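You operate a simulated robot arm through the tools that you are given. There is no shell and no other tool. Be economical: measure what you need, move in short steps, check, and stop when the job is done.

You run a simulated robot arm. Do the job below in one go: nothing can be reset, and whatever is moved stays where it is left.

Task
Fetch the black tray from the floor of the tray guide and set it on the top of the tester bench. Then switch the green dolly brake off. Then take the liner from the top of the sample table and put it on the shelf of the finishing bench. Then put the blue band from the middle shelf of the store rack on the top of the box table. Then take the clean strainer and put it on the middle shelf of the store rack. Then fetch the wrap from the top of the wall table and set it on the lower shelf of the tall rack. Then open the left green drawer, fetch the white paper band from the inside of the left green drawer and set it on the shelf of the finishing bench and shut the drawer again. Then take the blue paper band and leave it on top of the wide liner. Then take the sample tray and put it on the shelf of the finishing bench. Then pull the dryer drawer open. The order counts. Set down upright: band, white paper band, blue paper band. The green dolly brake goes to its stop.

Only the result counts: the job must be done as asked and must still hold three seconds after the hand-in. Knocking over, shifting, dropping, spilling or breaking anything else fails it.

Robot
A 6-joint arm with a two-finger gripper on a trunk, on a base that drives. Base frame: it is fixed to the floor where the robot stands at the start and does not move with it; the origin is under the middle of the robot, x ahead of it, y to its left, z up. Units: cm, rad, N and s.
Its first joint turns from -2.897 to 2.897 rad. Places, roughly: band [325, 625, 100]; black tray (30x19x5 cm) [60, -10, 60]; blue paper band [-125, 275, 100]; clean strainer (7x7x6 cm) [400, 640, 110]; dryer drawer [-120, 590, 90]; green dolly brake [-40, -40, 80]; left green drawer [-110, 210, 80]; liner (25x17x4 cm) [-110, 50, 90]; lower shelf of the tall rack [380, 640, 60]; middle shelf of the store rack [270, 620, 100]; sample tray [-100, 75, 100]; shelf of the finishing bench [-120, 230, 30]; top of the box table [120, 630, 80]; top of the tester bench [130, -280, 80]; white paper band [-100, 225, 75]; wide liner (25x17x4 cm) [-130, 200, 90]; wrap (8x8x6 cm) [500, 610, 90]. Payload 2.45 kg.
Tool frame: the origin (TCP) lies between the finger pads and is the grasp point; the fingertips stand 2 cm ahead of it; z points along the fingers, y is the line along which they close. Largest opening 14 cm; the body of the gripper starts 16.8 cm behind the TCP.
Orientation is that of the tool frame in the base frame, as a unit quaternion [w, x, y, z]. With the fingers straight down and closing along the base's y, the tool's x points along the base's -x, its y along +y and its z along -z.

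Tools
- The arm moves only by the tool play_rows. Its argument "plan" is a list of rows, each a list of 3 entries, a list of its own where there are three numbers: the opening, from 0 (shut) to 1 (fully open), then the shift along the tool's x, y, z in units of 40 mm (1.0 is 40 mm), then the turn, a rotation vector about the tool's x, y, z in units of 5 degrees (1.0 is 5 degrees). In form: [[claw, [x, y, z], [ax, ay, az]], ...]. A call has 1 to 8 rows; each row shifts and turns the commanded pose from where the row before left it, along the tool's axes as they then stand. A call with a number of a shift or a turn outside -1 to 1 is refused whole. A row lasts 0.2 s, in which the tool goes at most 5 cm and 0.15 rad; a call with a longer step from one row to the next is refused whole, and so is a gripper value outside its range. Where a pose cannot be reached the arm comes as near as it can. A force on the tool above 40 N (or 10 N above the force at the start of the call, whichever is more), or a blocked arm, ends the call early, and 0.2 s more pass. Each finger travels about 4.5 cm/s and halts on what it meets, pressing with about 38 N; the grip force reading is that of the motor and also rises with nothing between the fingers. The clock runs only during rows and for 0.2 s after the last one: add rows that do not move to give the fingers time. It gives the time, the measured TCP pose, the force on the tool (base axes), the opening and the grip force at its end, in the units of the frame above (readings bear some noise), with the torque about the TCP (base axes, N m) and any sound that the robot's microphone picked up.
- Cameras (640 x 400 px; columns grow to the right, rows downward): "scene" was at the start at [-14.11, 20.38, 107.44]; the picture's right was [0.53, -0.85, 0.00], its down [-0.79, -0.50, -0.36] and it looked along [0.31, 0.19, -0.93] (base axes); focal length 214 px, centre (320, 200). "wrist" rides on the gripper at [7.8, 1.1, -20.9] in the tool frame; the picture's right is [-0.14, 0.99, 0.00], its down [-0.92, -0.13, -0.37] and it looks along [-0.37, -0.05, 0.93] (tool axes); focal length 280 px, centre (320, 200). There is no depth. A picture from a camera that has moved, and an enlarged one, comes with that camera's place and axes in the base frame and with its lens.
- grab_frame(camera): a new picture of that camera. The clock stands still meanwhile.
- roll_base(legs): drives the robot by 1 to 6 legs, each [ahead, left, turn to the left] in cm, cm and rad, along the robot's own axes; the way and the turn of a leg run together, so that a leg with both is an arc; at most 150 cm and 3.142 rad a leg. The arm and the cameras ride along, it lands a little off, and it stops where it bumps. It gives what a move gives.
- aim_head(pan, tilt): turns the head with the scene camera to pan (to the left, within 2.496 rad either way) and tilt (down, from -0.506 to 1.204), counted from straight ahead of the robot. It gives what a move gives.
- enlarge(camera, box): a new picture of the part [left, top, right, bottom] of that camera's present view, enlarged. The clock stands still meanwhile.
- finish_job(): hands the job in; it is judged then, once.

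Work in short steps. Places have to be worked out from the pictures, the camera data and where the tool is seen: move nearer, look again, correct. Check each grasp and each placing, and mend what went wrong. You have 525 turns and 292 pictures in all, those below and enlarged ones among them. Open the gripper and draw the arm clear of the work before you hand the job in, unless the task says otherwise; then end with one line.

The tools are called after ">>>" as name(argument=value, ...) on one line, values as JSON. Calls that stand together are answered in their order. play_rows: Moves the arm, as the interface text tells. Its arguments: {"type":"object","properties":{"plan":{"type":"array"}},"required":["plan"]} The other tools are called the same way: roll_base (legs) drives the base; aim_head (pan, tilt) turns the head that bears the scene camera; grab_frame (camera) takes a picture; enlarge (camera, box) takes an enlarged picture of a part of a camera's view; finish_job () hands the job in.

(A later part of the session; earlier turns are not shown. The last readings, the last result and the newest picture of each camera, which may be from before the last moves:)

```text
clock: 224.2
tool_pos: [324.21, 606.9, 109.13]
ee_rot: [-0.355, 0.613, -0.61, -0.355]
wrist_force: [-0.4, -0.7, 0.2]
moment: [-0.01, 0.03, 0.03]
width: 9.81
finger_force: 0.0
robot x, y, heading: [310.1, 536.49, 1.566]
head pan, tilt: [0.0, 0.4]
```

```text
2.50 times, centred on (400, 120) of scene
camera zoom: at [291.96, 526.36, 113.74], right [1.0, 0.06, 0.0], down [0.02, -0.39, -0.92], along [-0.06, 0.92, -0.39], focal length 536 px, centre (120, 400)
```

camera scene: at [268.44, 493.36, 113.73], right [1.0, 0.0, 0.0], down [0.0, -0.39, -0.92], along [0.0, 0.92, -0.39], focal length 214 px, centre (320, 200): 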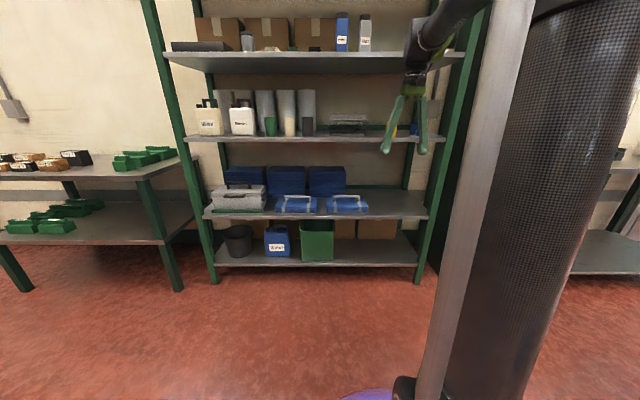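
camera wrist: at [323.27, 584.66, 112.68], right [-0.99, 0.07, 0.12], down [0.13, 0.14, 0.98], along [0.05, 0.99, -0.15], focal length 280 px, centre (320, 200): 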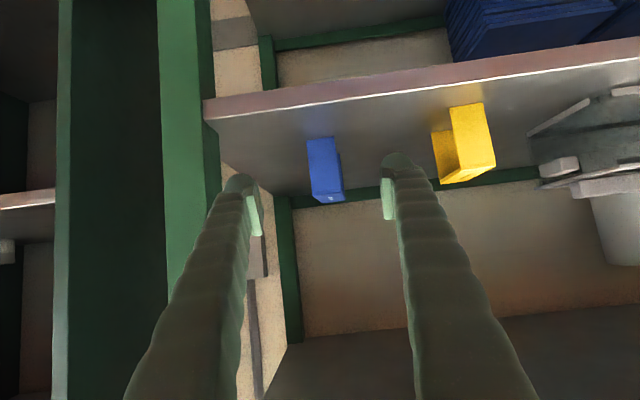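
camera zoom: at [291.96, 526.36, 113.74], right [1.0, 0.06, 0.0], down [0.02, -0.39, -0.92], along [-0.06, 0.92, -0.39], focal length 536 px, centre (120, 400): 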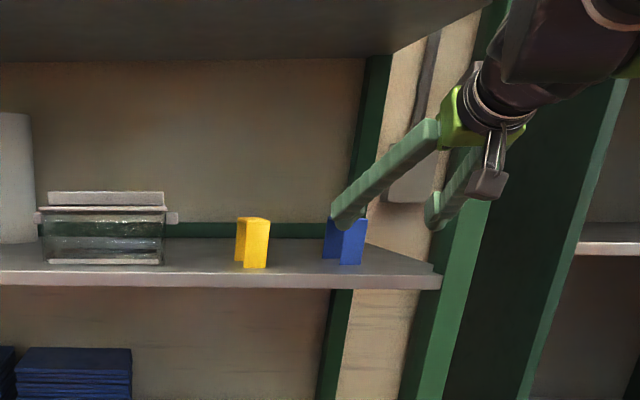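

I lower to z≈104.5 and advance along +y around the band.

>>> play_rows(plan=[[0.7, [0.5, 0, 0.29], [0, 0, 0]], [0.7, [0.5, 0, 0.29], [0, 0, 0]], [0.7, [-0.5, 0, 0.866], [0, 0, 0]], [0.7, [-0.5, 0, 0.866], [0, 0, 0]], [0.7, [-0.4, 0, 0.69], [0, 0, 0]]])

>>> grab_frame(camera="wrist")

>>> enlarge(camera="scene", box=[360, 70, 500, 170])

```text
clock: 225.4
tool_pos: [324.38, 617.88, 104.38]
ee_rot: [-0.355, 0.612, -0.611, -0.354]
wrist_force: [-0.5, 0.3, 0.0]
moment: [0.01, -0.05, 0.0]
width: 9.79
finger_force: 0.0
robot x, y, heading: [309.71, 536.23, 1.562]
head pan, tilt: [0.0, 0.4]
```

```text
193 pictures are left
camera wrist: at [323.4, 595.74, 108.01], right [-0.99, 0.07, 0.12], down [0.13, 0.14, 0.98], along [0.05, 0.99, -0.15], focal length 280 px, centre (320, 200)
```

wrist: 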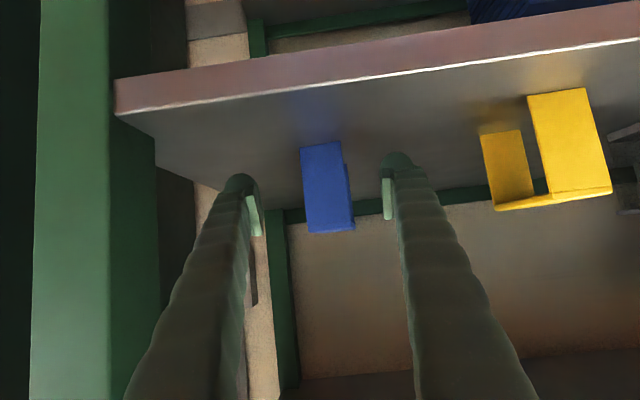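

```text
4.00 times, centred on (430, 120) of scene
camera zoom: at [292.58, 526.36, 113.73], right [1.0, -0.01, 0.0], down [0.0, -0.39, -0.92], along [0.01, 0.92, -0.39], focal length 858 px, centre (-120, 520)
```

zoom: 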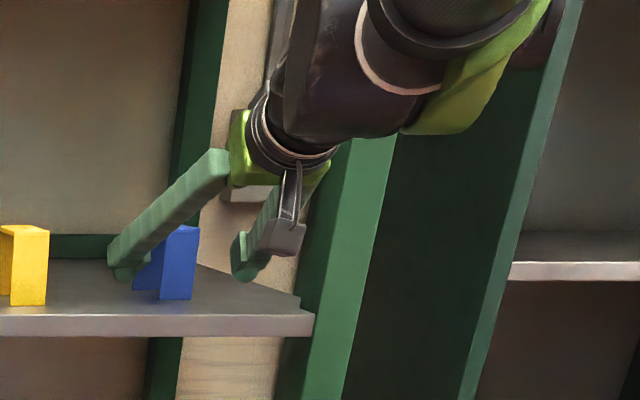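

The band is an inverted-U folded piece; fingers straddle it. I advance 3.5 cm more and close.

>>> play_rows(plan=[[0.7, [-0.44, 0, 0.76], [0, 0, 0]], [0.5, [0, 0, 0], [0, 0, 0]], [0.3, [0, 0, 0], [0, 0, 0]], [0.1, [0, 0, 0], [0, 0, 0]], [0, [0, 0, 0], [0, 0, 0]], [0, [0, 0, 0], [0, 0, 0]], [0, [0, 0, 0], [0, 0, 0]]])

>>> grab_frame(camera="wrist")

```text
clock: 227.0
tool_pos: [324.28, 621.54, 104.4]
ee_rot: [-0.355, 0.613, -0.611, -0.355]
wrist_force: [0.2, 0.3, 0.4]
moment: [-0.02, -0.01, 0.03]
width: 0.74
finger_force: 23.0
robot x, y, heading: [310.08, 535.63, 1.566]
head pan, tilt: [0.0, 0.4]
```

```text
191 pictures are left
camera wrist: at [323.41, 599.44, 108.06], right [-0.99, 0.07, 0.12], down [0.13, 0.14, 0.98], along [0.05, 0.99, -0.15], focal length 280 px, centre (320, 200)
```

wrist: 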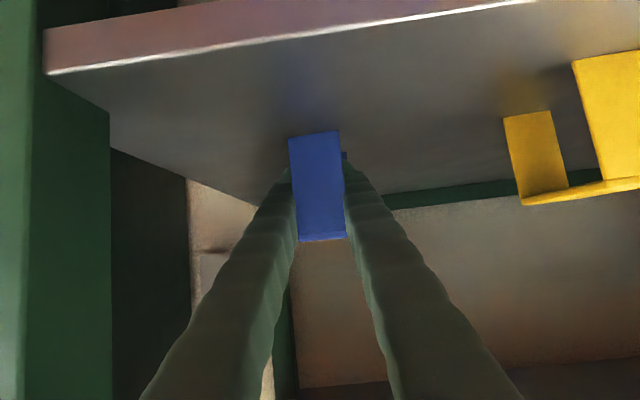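

The width reading (0.7) doesn't match the picture (~4 cm). I wait a moment and look closer.

>>> play_rows(plan=[[0, [0, 0, 0], [0, 0, 0]], [0, [0, 0, 0], [0, 0, 0]]])

>>> enlarge(camera="wrist", box=[240, 100, 400, 260])

>>> enlarge(camera="scene", box=[380, 80, 480, 150])

```text
clock: 227.6
tool_pos: [324.27, 621.54, 104.44]
ee_rot: [-0.354, 0.613, -0.611, -0.355]
wrist_force: [-1.0, -0.2, 0.9]
moment: [0.05, 0.04, 0.0]
width: 0.6
finger_force: 29.5
robot x, y, heading: [310.18, 535.97, 1.567]
head pan, tilt: [0.0, 0.4]
```

```text
2.50 times, centred on (320, 180) of wrist
camera zoom: at [323.39, 599.44, 108.07], right [-0.99, 0.07, 0.12], down [0.13, 0.14, 0.98], along [0.05, 0.99, -0.15], focal length 701 px, centre (320, 250)
```

zoom: 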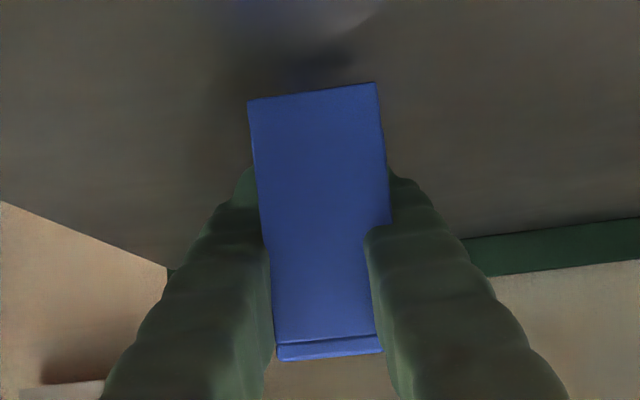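

```text
5.71 times, centred on (430, 115) of scene
camera zoom: at [292.58, 526.38, 113.73], right [1.0, -0.01, 0.0], down [0.0, -0.39, -0.92], along [0.01, 0.92, -0.39], focal length 1226 px, centre (-309, 686)
```

zoom: 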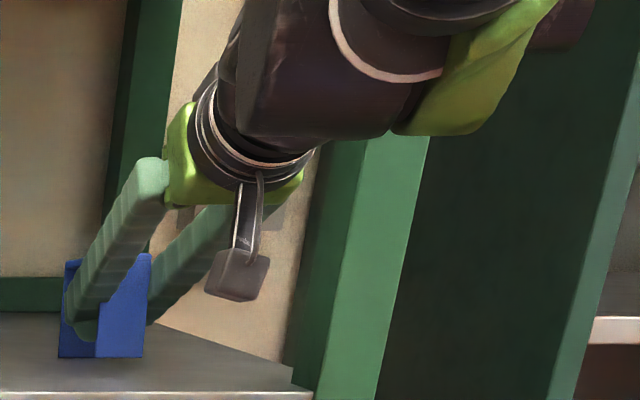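

The fingers seem to hold a thin web (0.6 cm). I lift gently by 3 cm and check whether the band follows.

>>> play_rows(plan=[[0, [-0.1, 0, -0.06], [0, 0, 0]], [0, [-0.2, 0, -0.12], [0, 0, 0]], [0, [-0.35, 0, -0.2], [0, 0, 0]], [0, [0, 0, 0], [0, 0, 0]]])

>>> enlarge(camera="wrist", box=[220, 80, 420, 260])

>>> enlarge(camera="scene", box=[370, 70, 490, 150])

```text
clock: 228.6
tool_pos: [324.22, 621.43, 107.36]
ee_rot: [-0.354, 0.613, -0.611, -0.355]
wrist_force: [-0.3, -0.2, -1.1]
moment: [0.01, 0.03, 0.0]
width: 0.58
finger_force: 30.1
robot x, y, heading: [310.05, 536.05, 1.563]
head pan, tilt: [0.0, 0.4]
```

```text
2.22 times, centred on (320, 170) of wrist
camera zoom: at [323.34, 599.38, 111.09], right [-0.99, 0.07, 0.12], down [0.13, 0.14, 0.98], along [0.05, 0.99, -0.15], focal length 623 px, centre (320, 267)
```

zoom: 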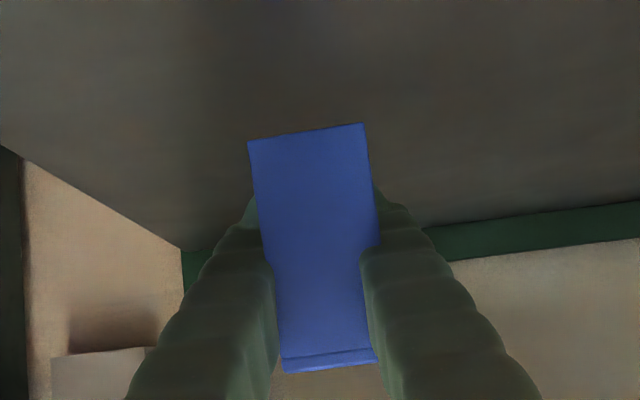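

```text
5.00 times, centred on (430, 110) of scene
camera zoom: at [292.59, 526.39, 113.73], right [1.0, -0.01, 0.0], down [0.0, -0.39, -0.92], along [0.01, 0.92, -0.39], focal length 1072 px, centre (-230, 650)
```

zoom: 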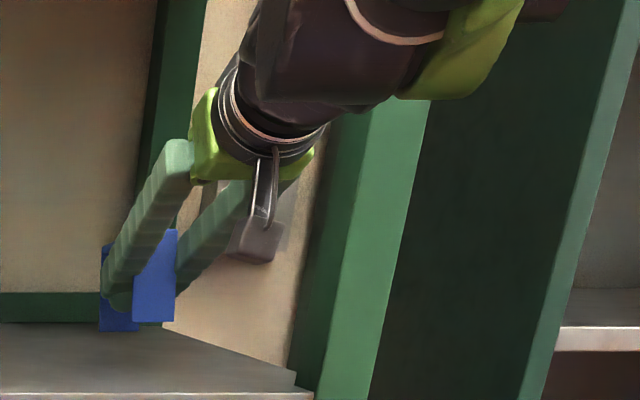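

The band came along, upright. I back off and drive left to the box table.

>>> roll_base(legs=[[-36, 0, 0], [0, 100, 0], [0, 80, 0]])

>>> grab_frame(camera="scene")

>>> grab_frame(camera="wrist")

```text
clock: 239.7
tool_pos: [141.5, 584.26, 107.48]
ee_rot: [-0.353, 0.616, -0.607, -0.358]
wrist_force: [0.8, -0.8, -0.2]
moment: [-0.01, -0.01, 0.01]
width: 0.61
finger_force: 29.3
robot x, y, heading: [128.39, 498.94, 1.57]
head pan, tilt: [0.0, 0.4]
```

```text
186 pictures are left
camera scene: at [110.97, 488.88, 113.73], right [1.0, 0.01, 0.0], down [0.0, -0.39, -0.92], along [-0.01, 0.92, -0.39], focal length 214 px, centre (320, 200)
```

scene: 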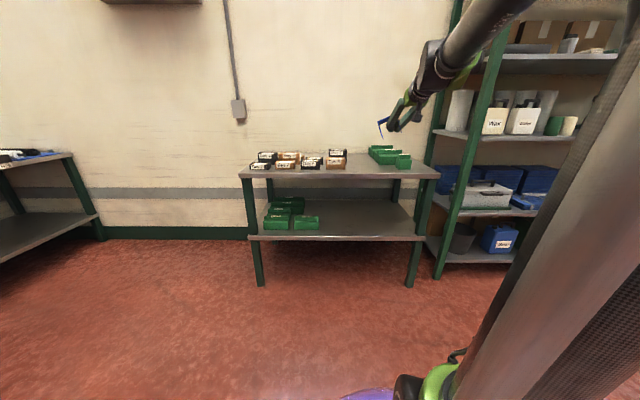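

```text
185 pictures are left
camera wrist: at [140.9, 562.23, 111.08], right [-0.99, 0.05, 0.12], down [0.12, 0.14, 0.98], along [0.04, 0.99, -0.15], focal length 280 px, centre (320, 200)
```

wrist: 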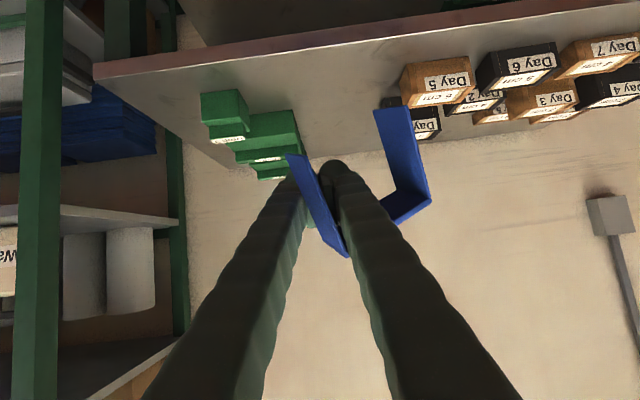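

The band has turned in the grip; one leg is pinched between the fingers. I take closer looks.

>>> enlarge(camera="wrist", box=[240, 80, 460, 280])

>>> enlarge(camera="scene", box=[340, 80, 480, 180])

```text
2.00 times, centred on (350, 180) of wrist
camera zoom: at [140.9, 562.23, 111.08], right [-0.99, 0.05, 0.12], down [0.12, 0.14, 0.98], along [0.04, 0.99, -0.15], focal length 561 px, centre (260, 240)
```

zoom: 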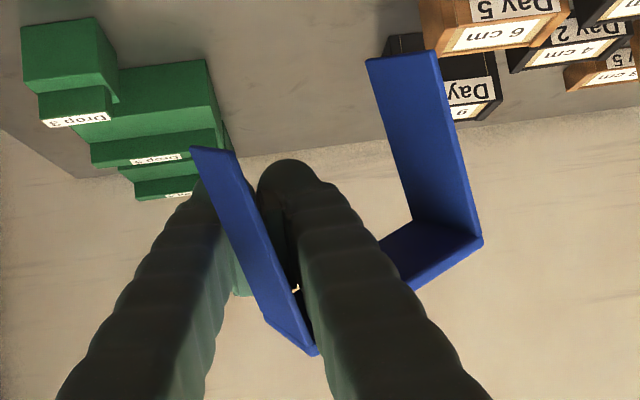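

```text
4.00 times, centred on (410, 130) of scene
camera zoom: at [110.97, 488.88, 113.73], right [1.0, 0.01, 0.0], down [0.0, -0.39, -0.92], along [-0.01, 0.92, -0.39], focal length 858 px, centre (-40, 480)
```

zoom: 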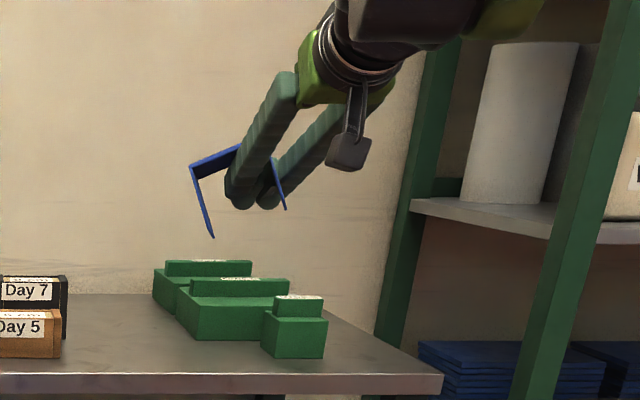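

The band is an inverted U (7 cm wide) pinched by its +x leg and rolled ~17°. I drive closer over the free spot between the Day boxes and green boxes, then check the tilt again.

>>> roll_base(legs=[[33, 0.5, 0]])

>>> enlarge(camera="wrist", box=[240, 80, 460, 280])

>>> enlarge(camera="scene", box=[320, 60, 500, 200])

```text
clock: 241.8
tool_pos: [139.94, 617.18, 107.36]
ee_rot: [-0.35, 0.62, -0.604, -0.359]
wrist_force: [0.0, 0.9, 0.4]
moment: [0.0, -0.04, 0.02]
width: 0.59
finger_force: 29.5
robot x, y, heading: [127.77, 531.38, 1.587]
head pan, tilt: [0.0, 0.4]
```

```text
2.00 times, centred on (350, 180) of wrist
camera zoom: at [139.47, 595.04, 111.08], right [-0.99, 0.04, 0.12], down [0.12, 0.14, 0.98], along [0.03, 0.99, -0.15], focal length 561 px, centre (260, 240)
```

zoom: 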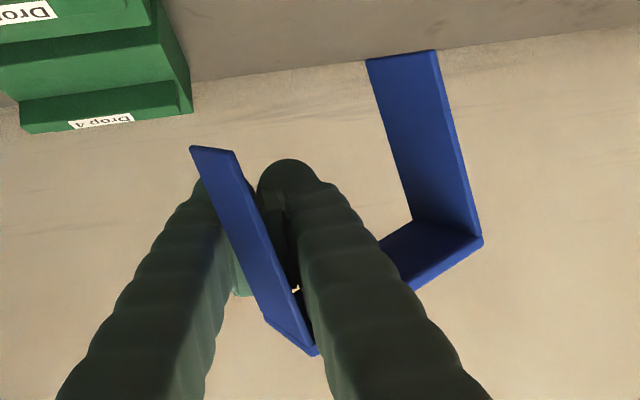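

```text
2.86 times, centred on (410, 130) of scene
camera zoom: at [110.23, 521.42, 113.73], right [1.0, 0.01, 0.0], down [0.01, -0.39, -0.92], along [-0.01, 0.92, -0.39], focal length 613 px, centre (63, 400)
```

zoom: 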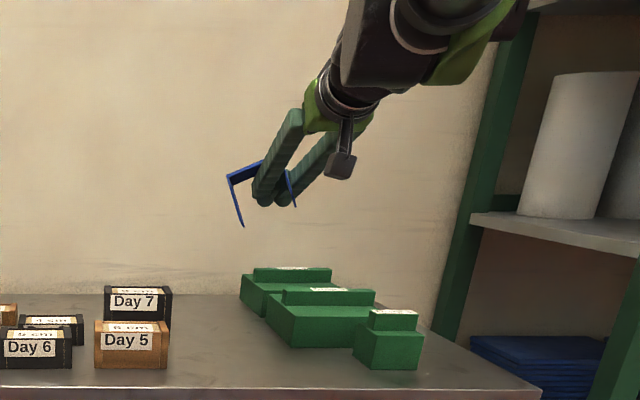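

Reconstructing from the wrist view, the band's up axis leans ≈22° toward +y and 12° toward −x. I rotate the tool to level it and re-measure.

>>> play_rows(plan=[[0, [0, 0, 0], [-0.28, -1, 0.48]], [0, [0, 0, 0], [-0.28, -1, 0.48]], [0, [0, 0, 0], [-0.28, -1, 0.48]], [0, [0, 0, 0], [-0.28, -1, 0.48]]])

>>> enlarge(camera="wrist", box=[240, 80, 460, 280])

>>> enlarge(camera="scene", box=[350, 60, 470, 160])

```text
clock: 242.8
tool_pos: [139.89, 617.24, 107.48]
ee_rot: [0.388, -0.511, 0.566, 0.517]
wrist_force: [0.2, -0.9, -1.2]
moment: [-0.02, 0.03, -0.03]
width: 0.58
finger_force: 29.2
robot x, y, heading: [127.22, 531.29, 1.586]
head pan, tilt: [0.0, 0.4]
```

```text
2.00 times, centred on (350, 180) of wrist
camera zoom: at [139.48, 595.1, 103.52], right [-0.95, -0.03, 0.32], down [0.32, -0.19, 0.93], along [0.03, 0.98, 0.19], focal length 561 px, centre (260, 240)
```

zoom: 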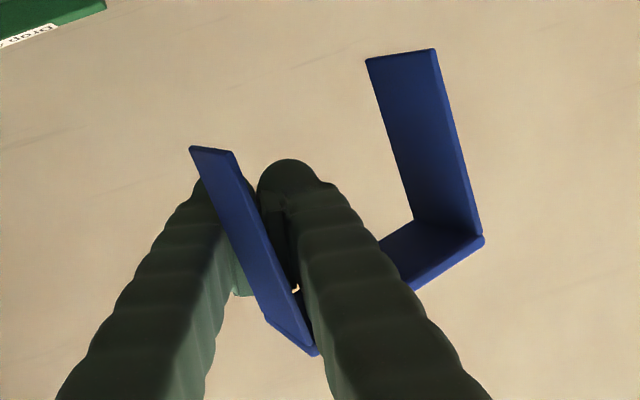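

```text
4.00 times, centred on (410, 110) of scene
camera zoom: at [110.23, 521.41, 113.73], right [1.0, 0.01, 0.0], down [0.01, -0.39, -0.92], along [-0.01, 0.92, -0.39], focal length 858 px, centre (-40, 560)
```

zoom: 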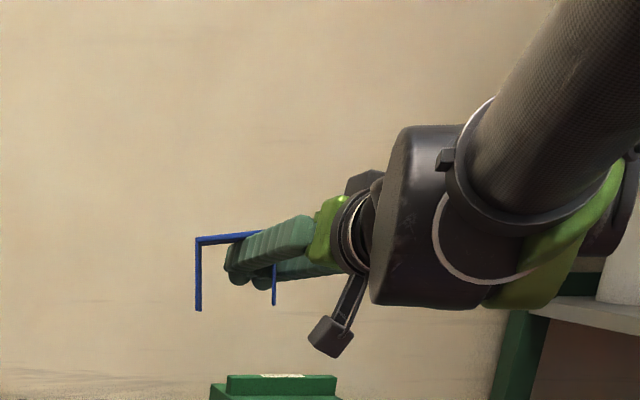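

By the wrist view the band is now nearly upright (bottom z≈102.5), at x 132–140, y 616–620. I lower it 18 cm.

>>> play_rows(plan=[[0, [0.967, -0.188, 0.163], [0, 0, 0]], [0, [0.967, -0.188, 0.163], [0, 0, 0]], [0, [0.967, -0.188, 0.163], [0, 0, 0]], [0, [0.967, -0.188, 0.163], [0, 0, 0]], [0, [0.48, -0.094, 0.08], [0, 0, 0]]])

>>> enlarge(camera="wrist", box=[200, 40, 500, 300])

>>> enlarge(camera="scene", box=[330, 90, 490, 220])

```text
clock: 244.0
tool_pos: [140.43, 617.0, 89.41]
ee_rot: [0.389, -0.511, 0.566, 0.517]
wrist_force: [0.1, -0.5, -0.6]
moment: [-0.01, -0.01, -0.01]
width: 0.59
finger_force: 29.1
robot x, y, heading: [127.24, 531.68, 1.583]
head pan, tilt: [0.0, 0.4]
```

```text
1.54 times, centred on (350, 170) of wrist
camera zoom: at [139.85, 594.94, 85.51], right [-0.95, -0.03, 0.32], down [0.32, -0.19, 0.93], along [0.03, 0.98, 0.19], focal length 431 px, centre (274, 246)
```

zoom: 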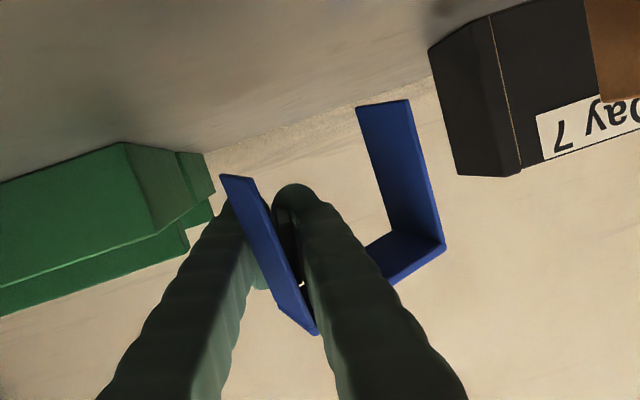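

```text
3.08 times, centred on (410, 155) of scene
camera zoom: at [110.23, 521.41, 113.73], right [1.0, 0.01, 0.0], down [0.01, -0.39, -0.92], along [-0.01, 0.92, -0.39], focal length 660 px, centre (43, 338)
```

zoom: 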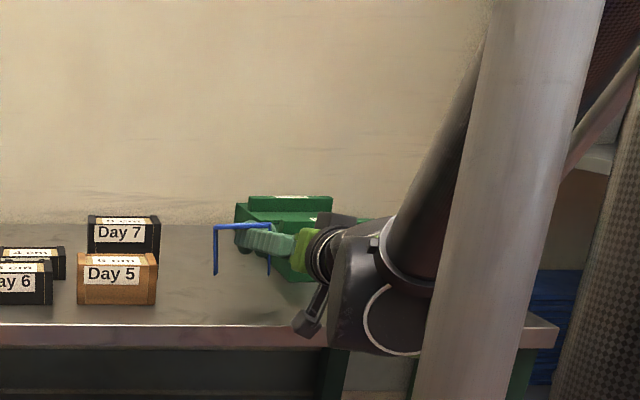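

Nicely upright and clear of the boxes. I lower on in small steps until contact.

>>> play_rows(plan=[[0, [0.48, -0.094, 0.08], [0, 0, 0]], [0, [0.2, -0.04, 0.034], [0, 0, 0]], [0, [0.12, -0.024, 0.02], [0, 0, 0]]])

>>> enlarge(camera="scene", box=[350, 110, 450, 190])

```text
clock: 244.8
tool_pos: [140.13, 617.13, 86.12]
ee_rot: [0.389, -0.511, 0.566, 0.517]
wrist_force: [0.3, 0.5, 0.0]
moment: [0.0, 0.0, -0.01]
width: 0.0
finger_force: 29.2
robot x, y, heading: [127.39, 531.3, 1.587]
head pan, tilt: [0.0, 0.4]
```

```text
5.00 times, centred on (400, 150) of scene
camera zoom: at [110.23, 521.42, 113.73], right [1.0, 0.01, 0.0], down [0.01, -0.39, -0.92], along [-0.01, 0.92, -0.39], focal length 1072 px, centre (-80, 450)
```

zoom: 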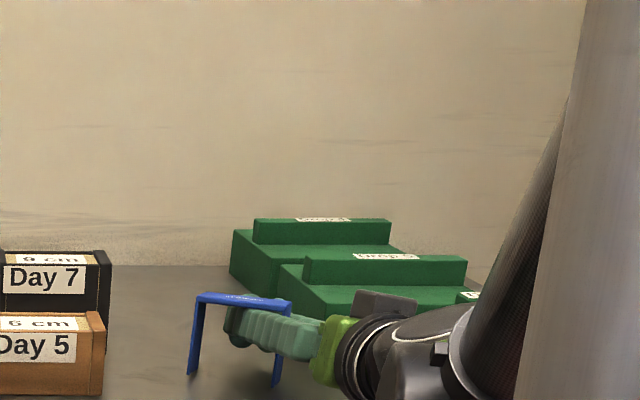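

The grip slipped as it touched: the band now seems to stand on the table. I check with the wrist camera before moving.

>>> enlarge(camera="wrist", box=[200, 40, 500, 300])

```text
1.54 times, centred on (350, 170) of wrist
camera zoom: at [139.58, 594.99, 82.18], right [-0.95, -0.03, 0.32], down [0.32, -0.19, 0.93], along [0.03, 0.98, 0.19], focal length 431 px, centre (274, 246)
```

zoom: 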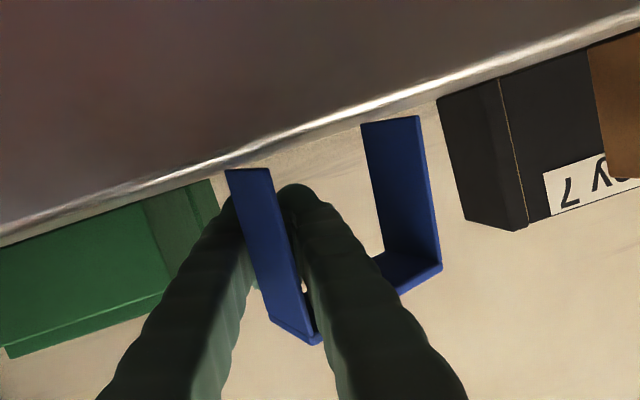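

The leg is still between the fingers and both legs stand on the table. I open slightly and draw straight back along −y.

>>> play_rows(plan=[[0.1, [0, 0, 0], [0, 0, 0]], [0.16, [0, 0, 0], [0, 0, 0]], [0.16, [0, 0, 0], [0, 0, 0]]])

>>> enlarge(camera="wrist", box=[200, 40, 500, 300])

>>> enlarge(camera="scene", box=[350, 110, 450, 190])

```text
clock: 245.6
tool_pos: [140.08, 617.1, 86.13]
ee_rot: [0.389, -0.511, 0.566, 0.517]
wrist_force: [0.4, -0.8, -0.3]
moment: [0.0, 0.02, 0.0]
width: 2.26
finger_force: 0.0
robot x, y, heading: [127.4, 531.34, 1.588]
head pan, tilt: [0.0, 0.4]
```

```text
1.54 times, centred on (350, 170) of wrist
camera zoom: at [139.59, 594.99, 82.19], right [-0.95, -0.03, 0.32], down [0.32, -0.19, 0.93], along [0.03, 0.98, 0.19], focal length 431 px, centre (274, 246)
```

zoom: 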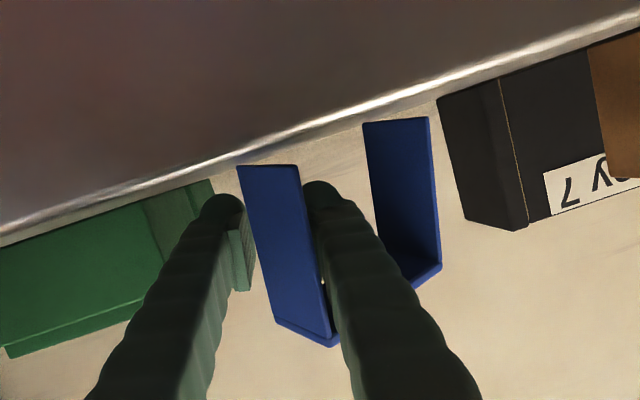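

```text
5.00 times, centred on (400, 150) of scene
camera zoom: at [110.23, 521.42, 113.73], right [1.0, 0.01, 0.0], down [0.01, -0.39, -0.92], along [-0.01, 0.92, -0.39], focal length 1072 px, centre (-80, 450)
```

zoom: 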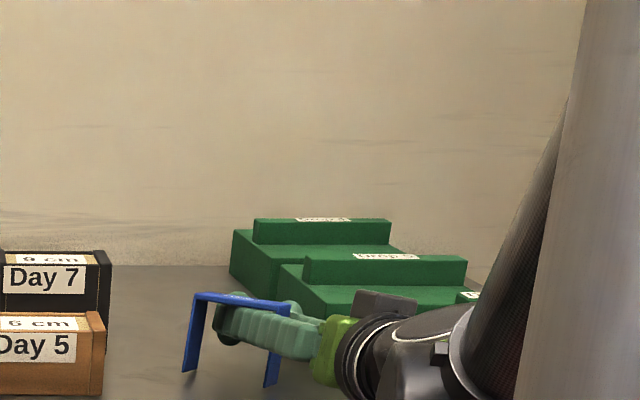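

The top plate may rest on the inner finger. I lower the fingers 1 cm so the band stands freely and re-check.

>>> play_rows(plan=[[0.16, [0.15, -0.03, 0.025], [0, 0, 0]], [0.16, [0.12, -0.023, 0.02], [0, 0, 0]]])

>>> enlarge(camera="wrist", box=[200, 40, 500, 300])

>>> enlarge(camera="scene", box=[350, 110, 450, 190])

```text
clock: 246.2
tool_pos: [139.99, 617.28, 84.99]
ee_rot: [0.388, -0.511, 0.566, 0.517]
wrist_force: [-0.1, -0.6, -0.7]
moment: [0.02, 0.01, 0.02]
width: 2.24
finger_force: 0.1
robot x, y, heading: [127.63, 531.36, 1.587]
head pan, tilt: [0.0, 0.4]
```

```text
1.54 times, centred on (350, 170) of wrist
camera zoom: at [139.57, 595.1, 81.08], right [-0.95, -0.03, 0.32], down [0.32, -0.19, 0.93], along [0.03, 0.98, 0.19], focal length 431 px, centre (274, 246)
```

zoom: 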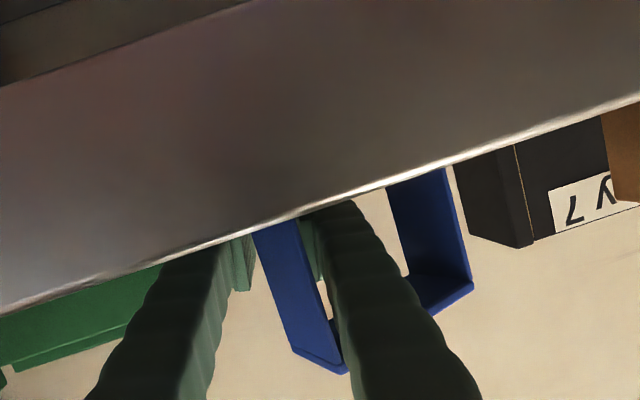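

```text
5.00 times, centred on (400, 150) of scene
camera zoom: at [110.23, 521.42, 113.73], right [1.0, 0.01, 0.0], down [0.01, -0.39, -0.92], along [-0.01, 0.92, -0.39], focal length 1072 px, centre (-80, 450)
```

zoom: 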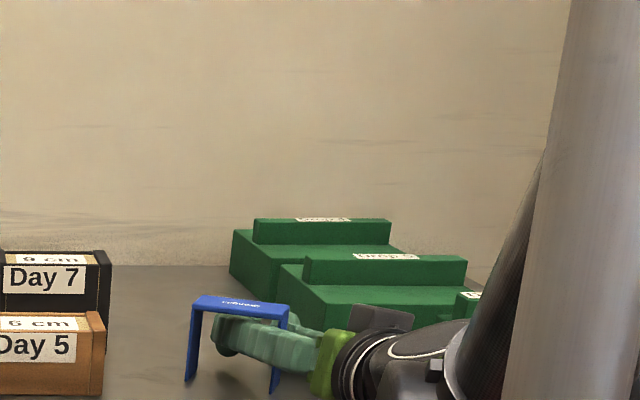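

Now it stands free with gaps around. I withdraw straight back along −y.

>>> play_rows(plan=[[0.16, [0.09, 0.028, -0.49], [0, 0, 0]], [0.16, [0.177, 0.057, -0.98], [0, 0, 0]], [0.16, [0.177, 0.057, -0.98], [0, 0, 0]], [0.16, [0.177, 0.057, -0.98], [0, 0, 0]]])

>>> enlarge(camera="scene", box=[350, 110, 450, 190])

```text
clock: 247.2
tool_pos: [139.96, 603.17, 85.06]
ee_rot: [0.388, -0.512, 0.565, 0.517]
wrist_force: [0.5, 0.6, 0.2]
moment: [-0.04, 0.04, 0.02]
width: 2.24
finger_force: 0.0
robot x, y, heading: [127.32, 531.59, 1.587]
head pan, tilt: [0.0, 0.4]
```

```text
5.00 times, centred on (400, 150) of scene
camera zoom: at [110.23, 521.42, 113.73], right [1.0, 0.02, 0.0], down [0.01, -0.39, -0.92], along [-0.01, 0.92, -0.39], focal length 1072 px, centre (-80, 450)
```

zoom: 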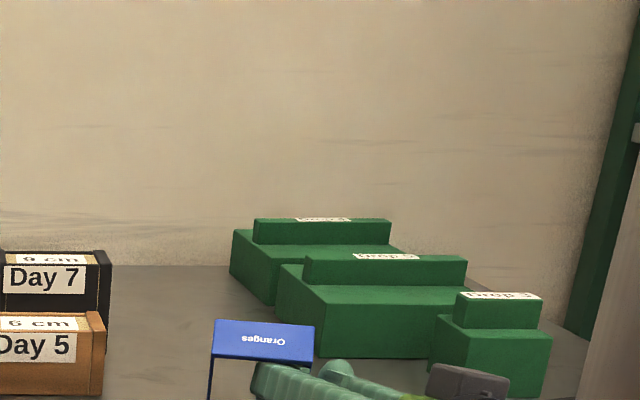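

The band seems to have moved. I look at the wider view.

>>> enlarge(camera="scene", box=[340, 130, 480, 230])

>>> grab_frame(camera="wrist")

```text
4.00 times, centred on (410, 180) of scene
camera zoom: at [110.23, 521.42, 113.73], right [1.0, 0.02, 0.0], down [0.01, -0.39, -0.92], along [-0.01, 0.92, -0.39], focal length 858 px, centre (-40, 280)
```

zoom: 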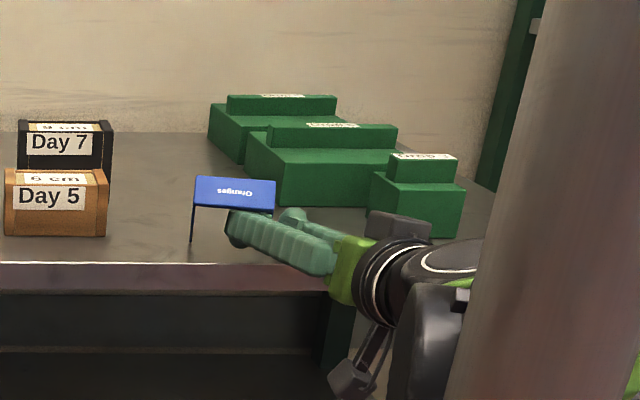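

```text
168 pictures are left
camera wrist: at [139.48, 580.99, 81.08], right [-0.95, -0.03, 0.32], down [0.32, -0.19, 0.93], along [0.03, 0.98, 0.19], focal length 280 px, centre (320, 200)
```

wrist: 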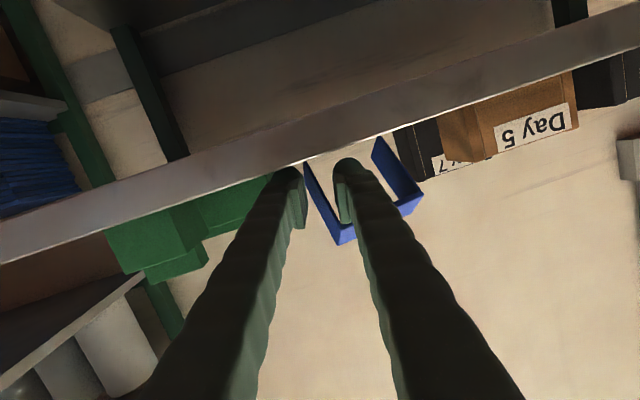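

The fingers still dragged the top plate, tipping the band toward me. I push forward again to bring it back upright.

>>> play_rows(plan=[[0.16, [-0.088, -0.028, 0.49], [0, 0, 0]], [0.16, [-0.088, -0.028, 0.49], [0, 0, 0]]])

>>> enlarge(camera="scene", box=[360, 130, 460, 210])

>>> enlarge(camera="wrist", box=[200, 80, 500, 300])

```text
clock: 247.8
tool_pos: [139.73, 607.33, 85.04]
ee_rot: [0.388, -0.512, 0.565, 0.517]
wrist_force: [0.4, 0.0, 0.2]
moment: [0.01, 0.0, 0.0]
width: 2.22
finger_force: 0.0
robot x, y, heading: [127.73, 531.51, 1.589]
head pan, tilt: [0.0, 0.4]
```

```text
5.00 times, centred on (410, 170) of scene
camera zoom: at [110.23, 521.41, 113.73], right [1.0, 0.01, 0.0], down [0.01, -0.39, -0.92], along [-0.01, 0.92, -0.39], focal length 1072 px, centre (-130, 350)
```

zoom: 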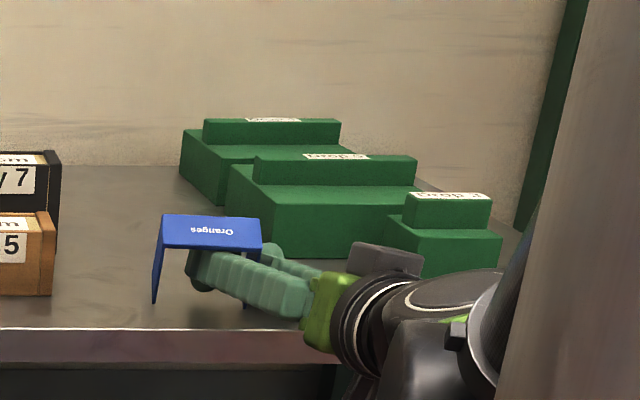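

```text
1.82 times, centred on (350, 190) of wrist
camera zoom: at [139.32, 585.24, 81.14], right [-0.95, -0.03, 0.32], down [0.32, -0.19, 0.93], along [0.03, 0.98, 0.19], focal length 510 px, centre (266, 218)
```

zoom: 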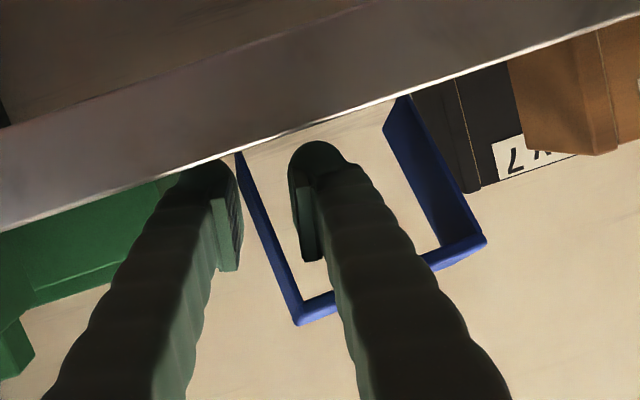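

It is righting itself. I push forward further.

>>> play_rows(plan=[[0.16, [-0.088, -0.028, 0.49], [0, 0, 0]], [0.16, [-0.088, -0.028, 0.49], [0, 0, 0]]])

>>> enlarge(camera="scene", box=[360, 130, 460, 210])

>>> enlarge(camera="wrist", box=[200, 80, 500, 300])

```text
clock: 248.4
tool_pos: [140.11, 611.51, 85.1]
ee_rot: [0.388, -0.512, 0.565, 0.518]
wrist_force: [0.4, -0.1, -0.1]
moment: [0.03, -0.01, 0.02]
width: 2.23
finger_force: 0.1
robot x, y, heading: [127.54, 531.77, 1.584]
head pan, tilt: [0.0, 0.4]
```

```text
5.00 times, centred on (410, 170) of scene
camera zoom: at [110.23, 521.41, 113.73], right [1.0, 0.01, 0.0], down [0.01, -0.39, -0.92], along [-0.01, 0.92, -0.39], focal length 1072 px, centre (-130, 350)
```

zoom: 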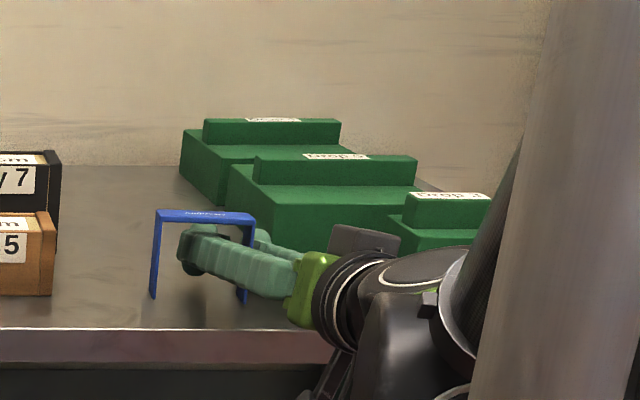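

```text
1.82 times, centred on (350, 190) of wrist
camera zoom: at [139.6, 589.25, 81.19], right [-0.95, -0.03, 0.32], down [0.32, -0.19, 0.93], along [0.03, 0.98, 0.19], focal length 510 px, centre (266, 218)
```

zoom: 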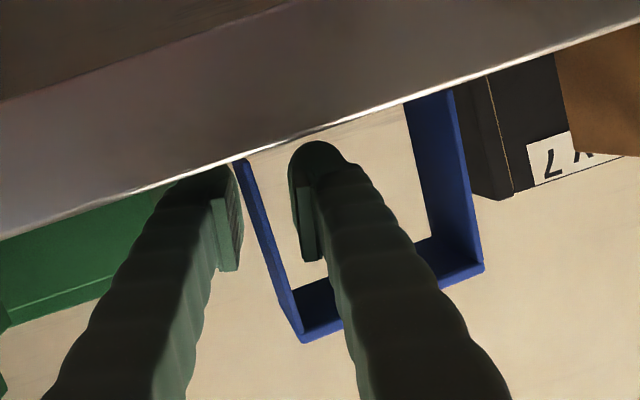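

Upright again. Now I lower the fingers 1.9 cm, well clear of the top plate, before withdrawing.

>>> play_rows(plan=[[0.16, [0.23, -0.045, 0.04], [0, 0, 0]], [0.16, [0.2, -0.04, 0.033], [0, 0, 0]]])

>>> enlarge(camera="scene", box=[360, 130, 460, 210])

```text
clock: 248.8
tool_pos: [140.21, 611.31, 84.52]
ee_rot: [0.391, -0.509, 0.566, 0.518]
wrist_force: [-0.9, -11.5, 27.0]
moment: [-0.07, -0.46, -0.2]
width: 1.78
finger_force: 0.0
robot x, y, heading: [127.69, 531.74, 1.58]
head pan, tilt: [0.0, 0.4]
stopped in row 2: the force on the tool passed its limit at 68 N (the readings are from after the stop); the commanded pose is now the measured one
```

```text
5.00 times, centred on (410, 170) of scene
camera zoom: at [110.21, 521.28, 113.72], right [1.0, 0.01, 0.0], down [0.01, -0.39, -0.92], along [-0.01, 0.92, -0.39], focal length 1072 px, centre (-130, 350)
```

zoom: 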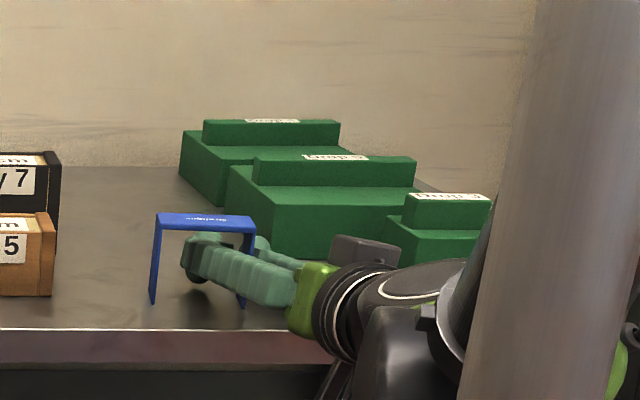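

The outer finger touches the table because the tool is rolled. I ease up slightly and undo the roll, lowering the inner finger away from the plate.

>>> play_rows(plan=[[0.16, [-0.07, 0.013, -0.01], [0, 0, -0.4]], [0.16, [0, 0, 0], [0, 0, -0.8]], [0.16, [0, 0, 0], [0, 0, -0.8]]])

>>> enlarge(camera="scene", box=[360, 130, 460, 210])

>>> enlarge(camera="wrist", box=[200, 80, 500, 300])

```text
clock: 249.7
tool_pos: [140.21, 611.43, 84.6]
ee_rot: [-0.434, 0.557, -0.52, -0.481]
wrist_force: [0.0, -0.2, 0.2]
moment: [-0.02, -0.05, 0.0]
width: 2.25
finger_force: 0.0
robot x, y, heading: [127.35, 531.28, 1.584]
head pan, tilt: [0.0, 0.4]
```

```text
5.00 times, centred on (410, 170) of scene
camera zoom: at [110.23, 521.43, 113.73], right [1.0, 0.01, 0.0], down [0.01, -0.39, -0.92], along [-0.01, 0.92, -0.39], focal length 1072 px, centre (-130, 350)
```

zoom: 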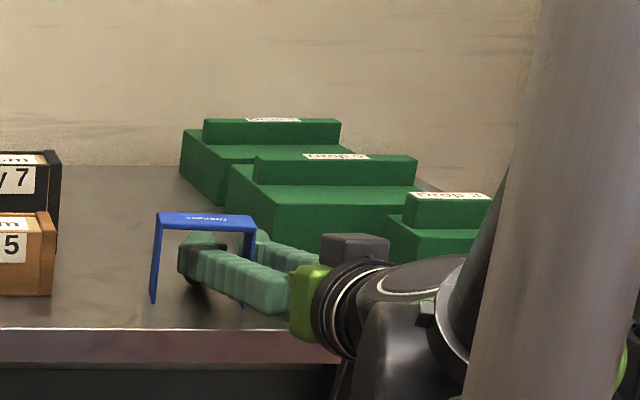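

```text
1.82 times, centred on (350, 190) of wrist
camera zoom: at [140.95, 589.38, 80.35], right [-0.99, -0.06, 0.15], down [0.16, -0.2, 0.97], along [-0.03, 0.98, 0.21], focal length 510 px, centre (266, 218)
```

zoom: 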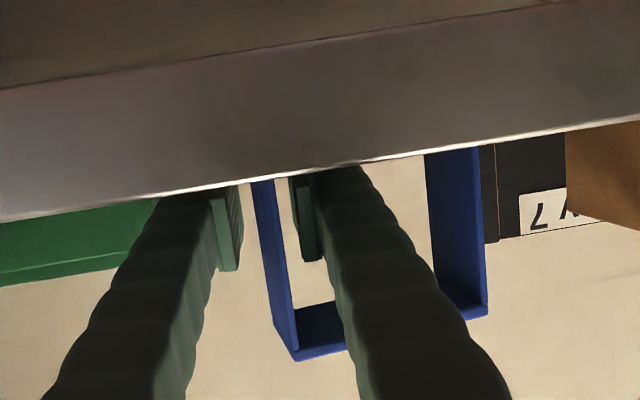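

Clear gaps everywhere. I withdraw horizontally, slowly, and verify after 3 cm.

>>> play_rows(plan=[[0.16, [0.06, 0, -0.36], [0, 0, 0]], [0.16, [0.06, 0, -0.36], [0, 0, 0]]])

>>> enlarge(camera="scene", box=[360, 130, 460, 210])

```text
clock: 250.2
tool_pos: [140.5, 608.53, 84.76]
ee_rot: [-0.433, 0.557, -0.52, -0.482]
wrist_force: [-0.7, -0.2, 1.1]
moment: [0.01, -0.03, 0.01]
width: 2.24
finger_force: 0.0
robot x, y, heading: [127.39, 531.72, 1.591]
head pan, tilt: [0.0, 0.4]
```

```text
5.00 times, centred on (410, 170) of scene
camera zoom: at [110.23, 521.42, 113.73], right [1.0, 0.01, 0.0], down [0.01, -0.39, -0.92], along [-0.01, 0.92, -0.39], focal length 1072 px, centre (-130, 350)
```

zoom: 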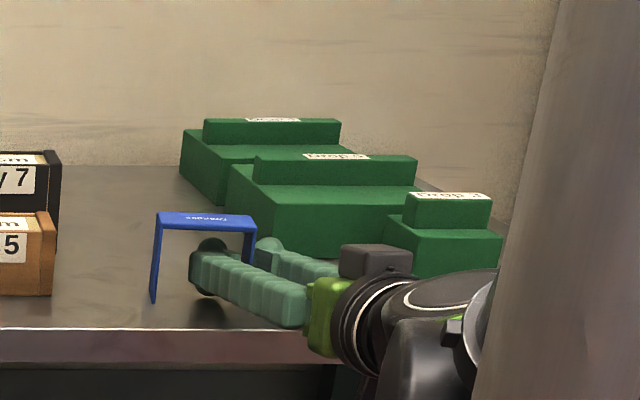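

The band stays put while the fingers slide out. I continue the withdrawal.

>>> play_rows(plan=[[0.16, [0.08, 0, -0.486], [0, 0, 0]], [0.16, [0.08, 0, -0.486], [0, 0, 0]], [0.16, [0.159, 0, -0.973], [0, 0, 0]], [0.16, [0.159, 0, -0.973], [0, 0, 0]], [0.16, [0.159, 0, -0.973], [0, 0, 0]]])

>>> enlarge(camera="scene", box=[340, 120, 480, 220])

```text
clock: 251.4
tool_pos: [141.92, 592.81, 84.66]
ee_rot: [-0.433, 0.557, -0.519, -0.482]
wrist_force: [0.5, -0.3, 0.5]
moment: [-0.05, -0.04, -0.02]
width: 2.25
finger_force: 0.0
robot x, y, heading: [127.01, 531.64, 1.587]
head pan, tilt: [0.0, 0.4]
```

```text
4.00 times, centred on (410, 170) of scene
camera zoom: at [109.95, 521.4, 113.71], right [1.0, 0.05, 0.0], down [0.02, -0.39, -0.92], along [-0.04, 0.92, -0.39], focal length 858 px, centre (-40, 320)
```

zoom: 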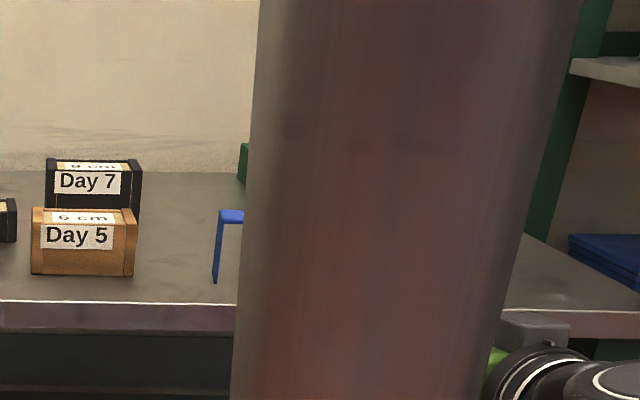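

The band stands upright. I back away, raise the arm, and look.

>>> roll_base(legs=[[-30, 0, 0]])

>>> play_rows(plan=[[0.6, [-0.9, 0, 0.2], [0, 0.9, 0]], [0.6, [-0.9, 0, 0.2], [0, 0.9, 0]], [0.6, [-0.9, 0, 0.2], [0, 0.9, 0]], [0.6, [-0.9, 0, 0.2], [0, 0.9, 0]], [0.6, [-0.9, 0, 0.2], [0, 0, 0]]])

>>> aim_head(pan=0.1, tilt=0.4)

>>> grab_frame(camera="scene")

```text
clock: 253.5
tool_pos: [142.36, 563.09, 84.52]
ee_rot: [-0.433, 0.557, -0.52, -0.482]
wrist_force: [-0.2, -0.6, 0.5]
moment: [0.03, -0.02, 0.0]
width: 2.24
finger_force: 0.2
robot x, y, heading: [127.79, 501.79, 1.586]
head pan, tilt: [0.0, 0.4]
```

```text
clock: 254.7
tool_pos: [142.14, 573.46, 100.68]
ee_rot: [-0.347, 0.625, -0.582, -0.388]
wrist_force: [0.1, -0.1, -0.9]
moment: [0.02, 0.02, 0.0]
width: 8.4
finger_force: 0.1
robot x, y, heading: [127.58, 501.58, 1.586]
head pan, tilt: [0.0, 0.4]
```

```text
clock: 255.3
tool_pos: [141.99, 573.34, 100.44]
ee_rot: [-0.346, 0.626, -0.581, -0.388]
wrist_force: [0.3, 0.2, -0.3]
moment: [0.01, -0.02, -0.02]
width: 8.41
finger_force: 0.0
robot x, y, heading: [127.75, 502.1, 1.586]
head pan, tilt: [0.099, 0.4]
```

```text
158 pictures are left
camera scene: at [110.26, 491.84, 114.24], right [1.0, 0.06, 0.0], down [0.02, -0.34, -0.94], along [-0.05, 0.94, -0.34], focal length 214 px, centre (320, 200)
```

scene: 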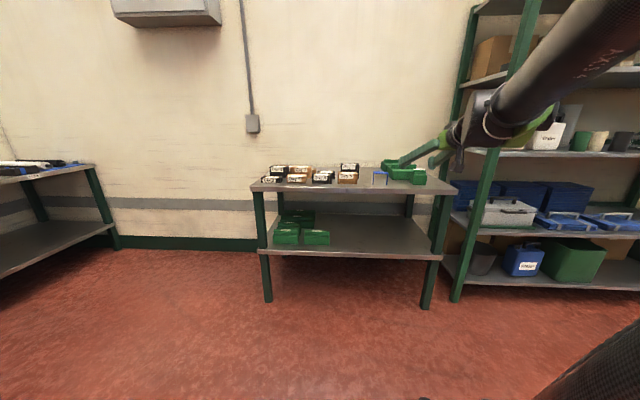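

The band stands well. I straighten the tool's yaw and drive right to the tall rack with the strainer.

>>> play_rows(plan=[[0.7, [0, 0, 0], [0.96, 0, 0.5]], [0.7, [-0.5, 0, 0], [0, 0, 0]]])

>>> roll_base(legs=[[0, -130, -0.015], [0, -110, 0]])

>>> grab_frame(camera="scene")

```text
clock: 255.9
tool_pos: [142.03, 573.16, 101.94]
ee_rot: [0.365, -0.597, 0.611, 0.371]
wrist_force: [0.1, -0.7, 0.5]
moment: [0.0, 0.03, -0.01]
width: 9.78
finger_force: 0.0
robot x, y, heading: [127.7, 502.05, 1.586]
head pan, tilt: [0.099, 0.4]
```

```text
clock: 267.6
tool_pos: [384.53, 573.57, 102.08]
ee_rot: [0.369, -0.589, 0.618, 0.367]
wrist_force: [-0.3, 0.0, 0.5]
moment: [-0.03, -0.03, -0.02]
width: 9.77
finger_force: 0.1
robot x, y, heading: [368.35, 502.55, 1.561]
head pan, tilt: [0.099, 0.4]
stopped in leg 2: the robot was blocked; the commanded pose is now the measured one
```

```text
157 pictures are left
camera scene: at [350.14, 492.94, 113.73], right [1.0, 0.09, 0.0], down [0.03, -0.39, -0.92], along [-0.08, 0.92, -0.39], focal length 214 px, centre (320, 200)
```

scene: 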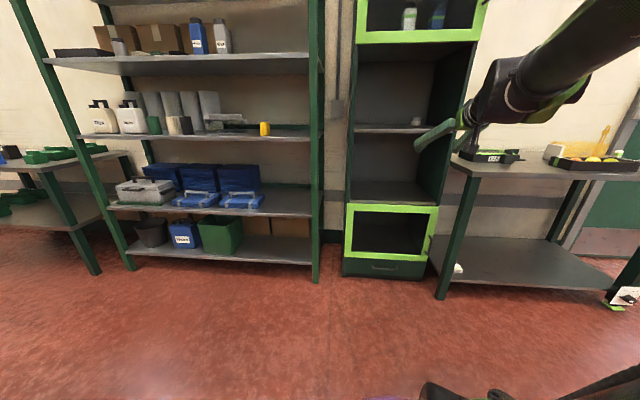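

The robot was blocked at the end of its leg. I ease left a little and turn to see what is on the right.

>>> roll_base(legs=[[0, 4, 0], [0, 0, -0.8]])

>>> aim_head(pan=0.0, tilt=0.75)

>>> grab_frame(camera="scene")

```text
clock: 270.6
tool_pos: [426.63, 540.68, 102.17]
ee_rot: [0.482, -0.301, 0.799, 0.193]
wrist_force: [0.4, 0.0, 0.0]
moment: [0.03, -0.01, -0.03]
width: 9.78
finger_force: 0.1
robot x, y, heading: [364.41, 502.58, 0.762]
head pan, tilt: [0.099, 0.4]
```

```text
clock: 271.4
tool_pos: [426.69, 540.67, 102.09]
ee_rot: [0.483, -0.302, 0.799, 0.193]
wrist_force: [-1.1, -0.7, 0.0]
moment: [-0.01, 0.02, 0.03]
width: 9.8
finger_force: 0.0
robot x, y, heading: [364.33, 502.81, 0.758]
head pan, tilt: [0.0, 0.75]
```

```text
156 pictures are left
camera scene: at [344.86, 507.91, 110.62], right [0.69, -0.73, 0.0], down [-0.49, -0.47, -0.73], along [0.53, 0.5, -0.68], focal length 214 px, centre (320, 200)
```

scene: 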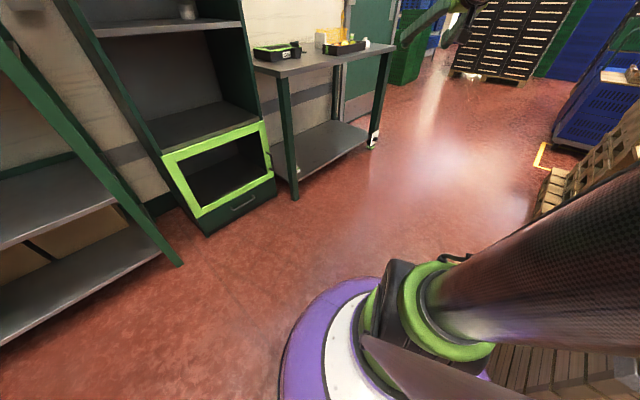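

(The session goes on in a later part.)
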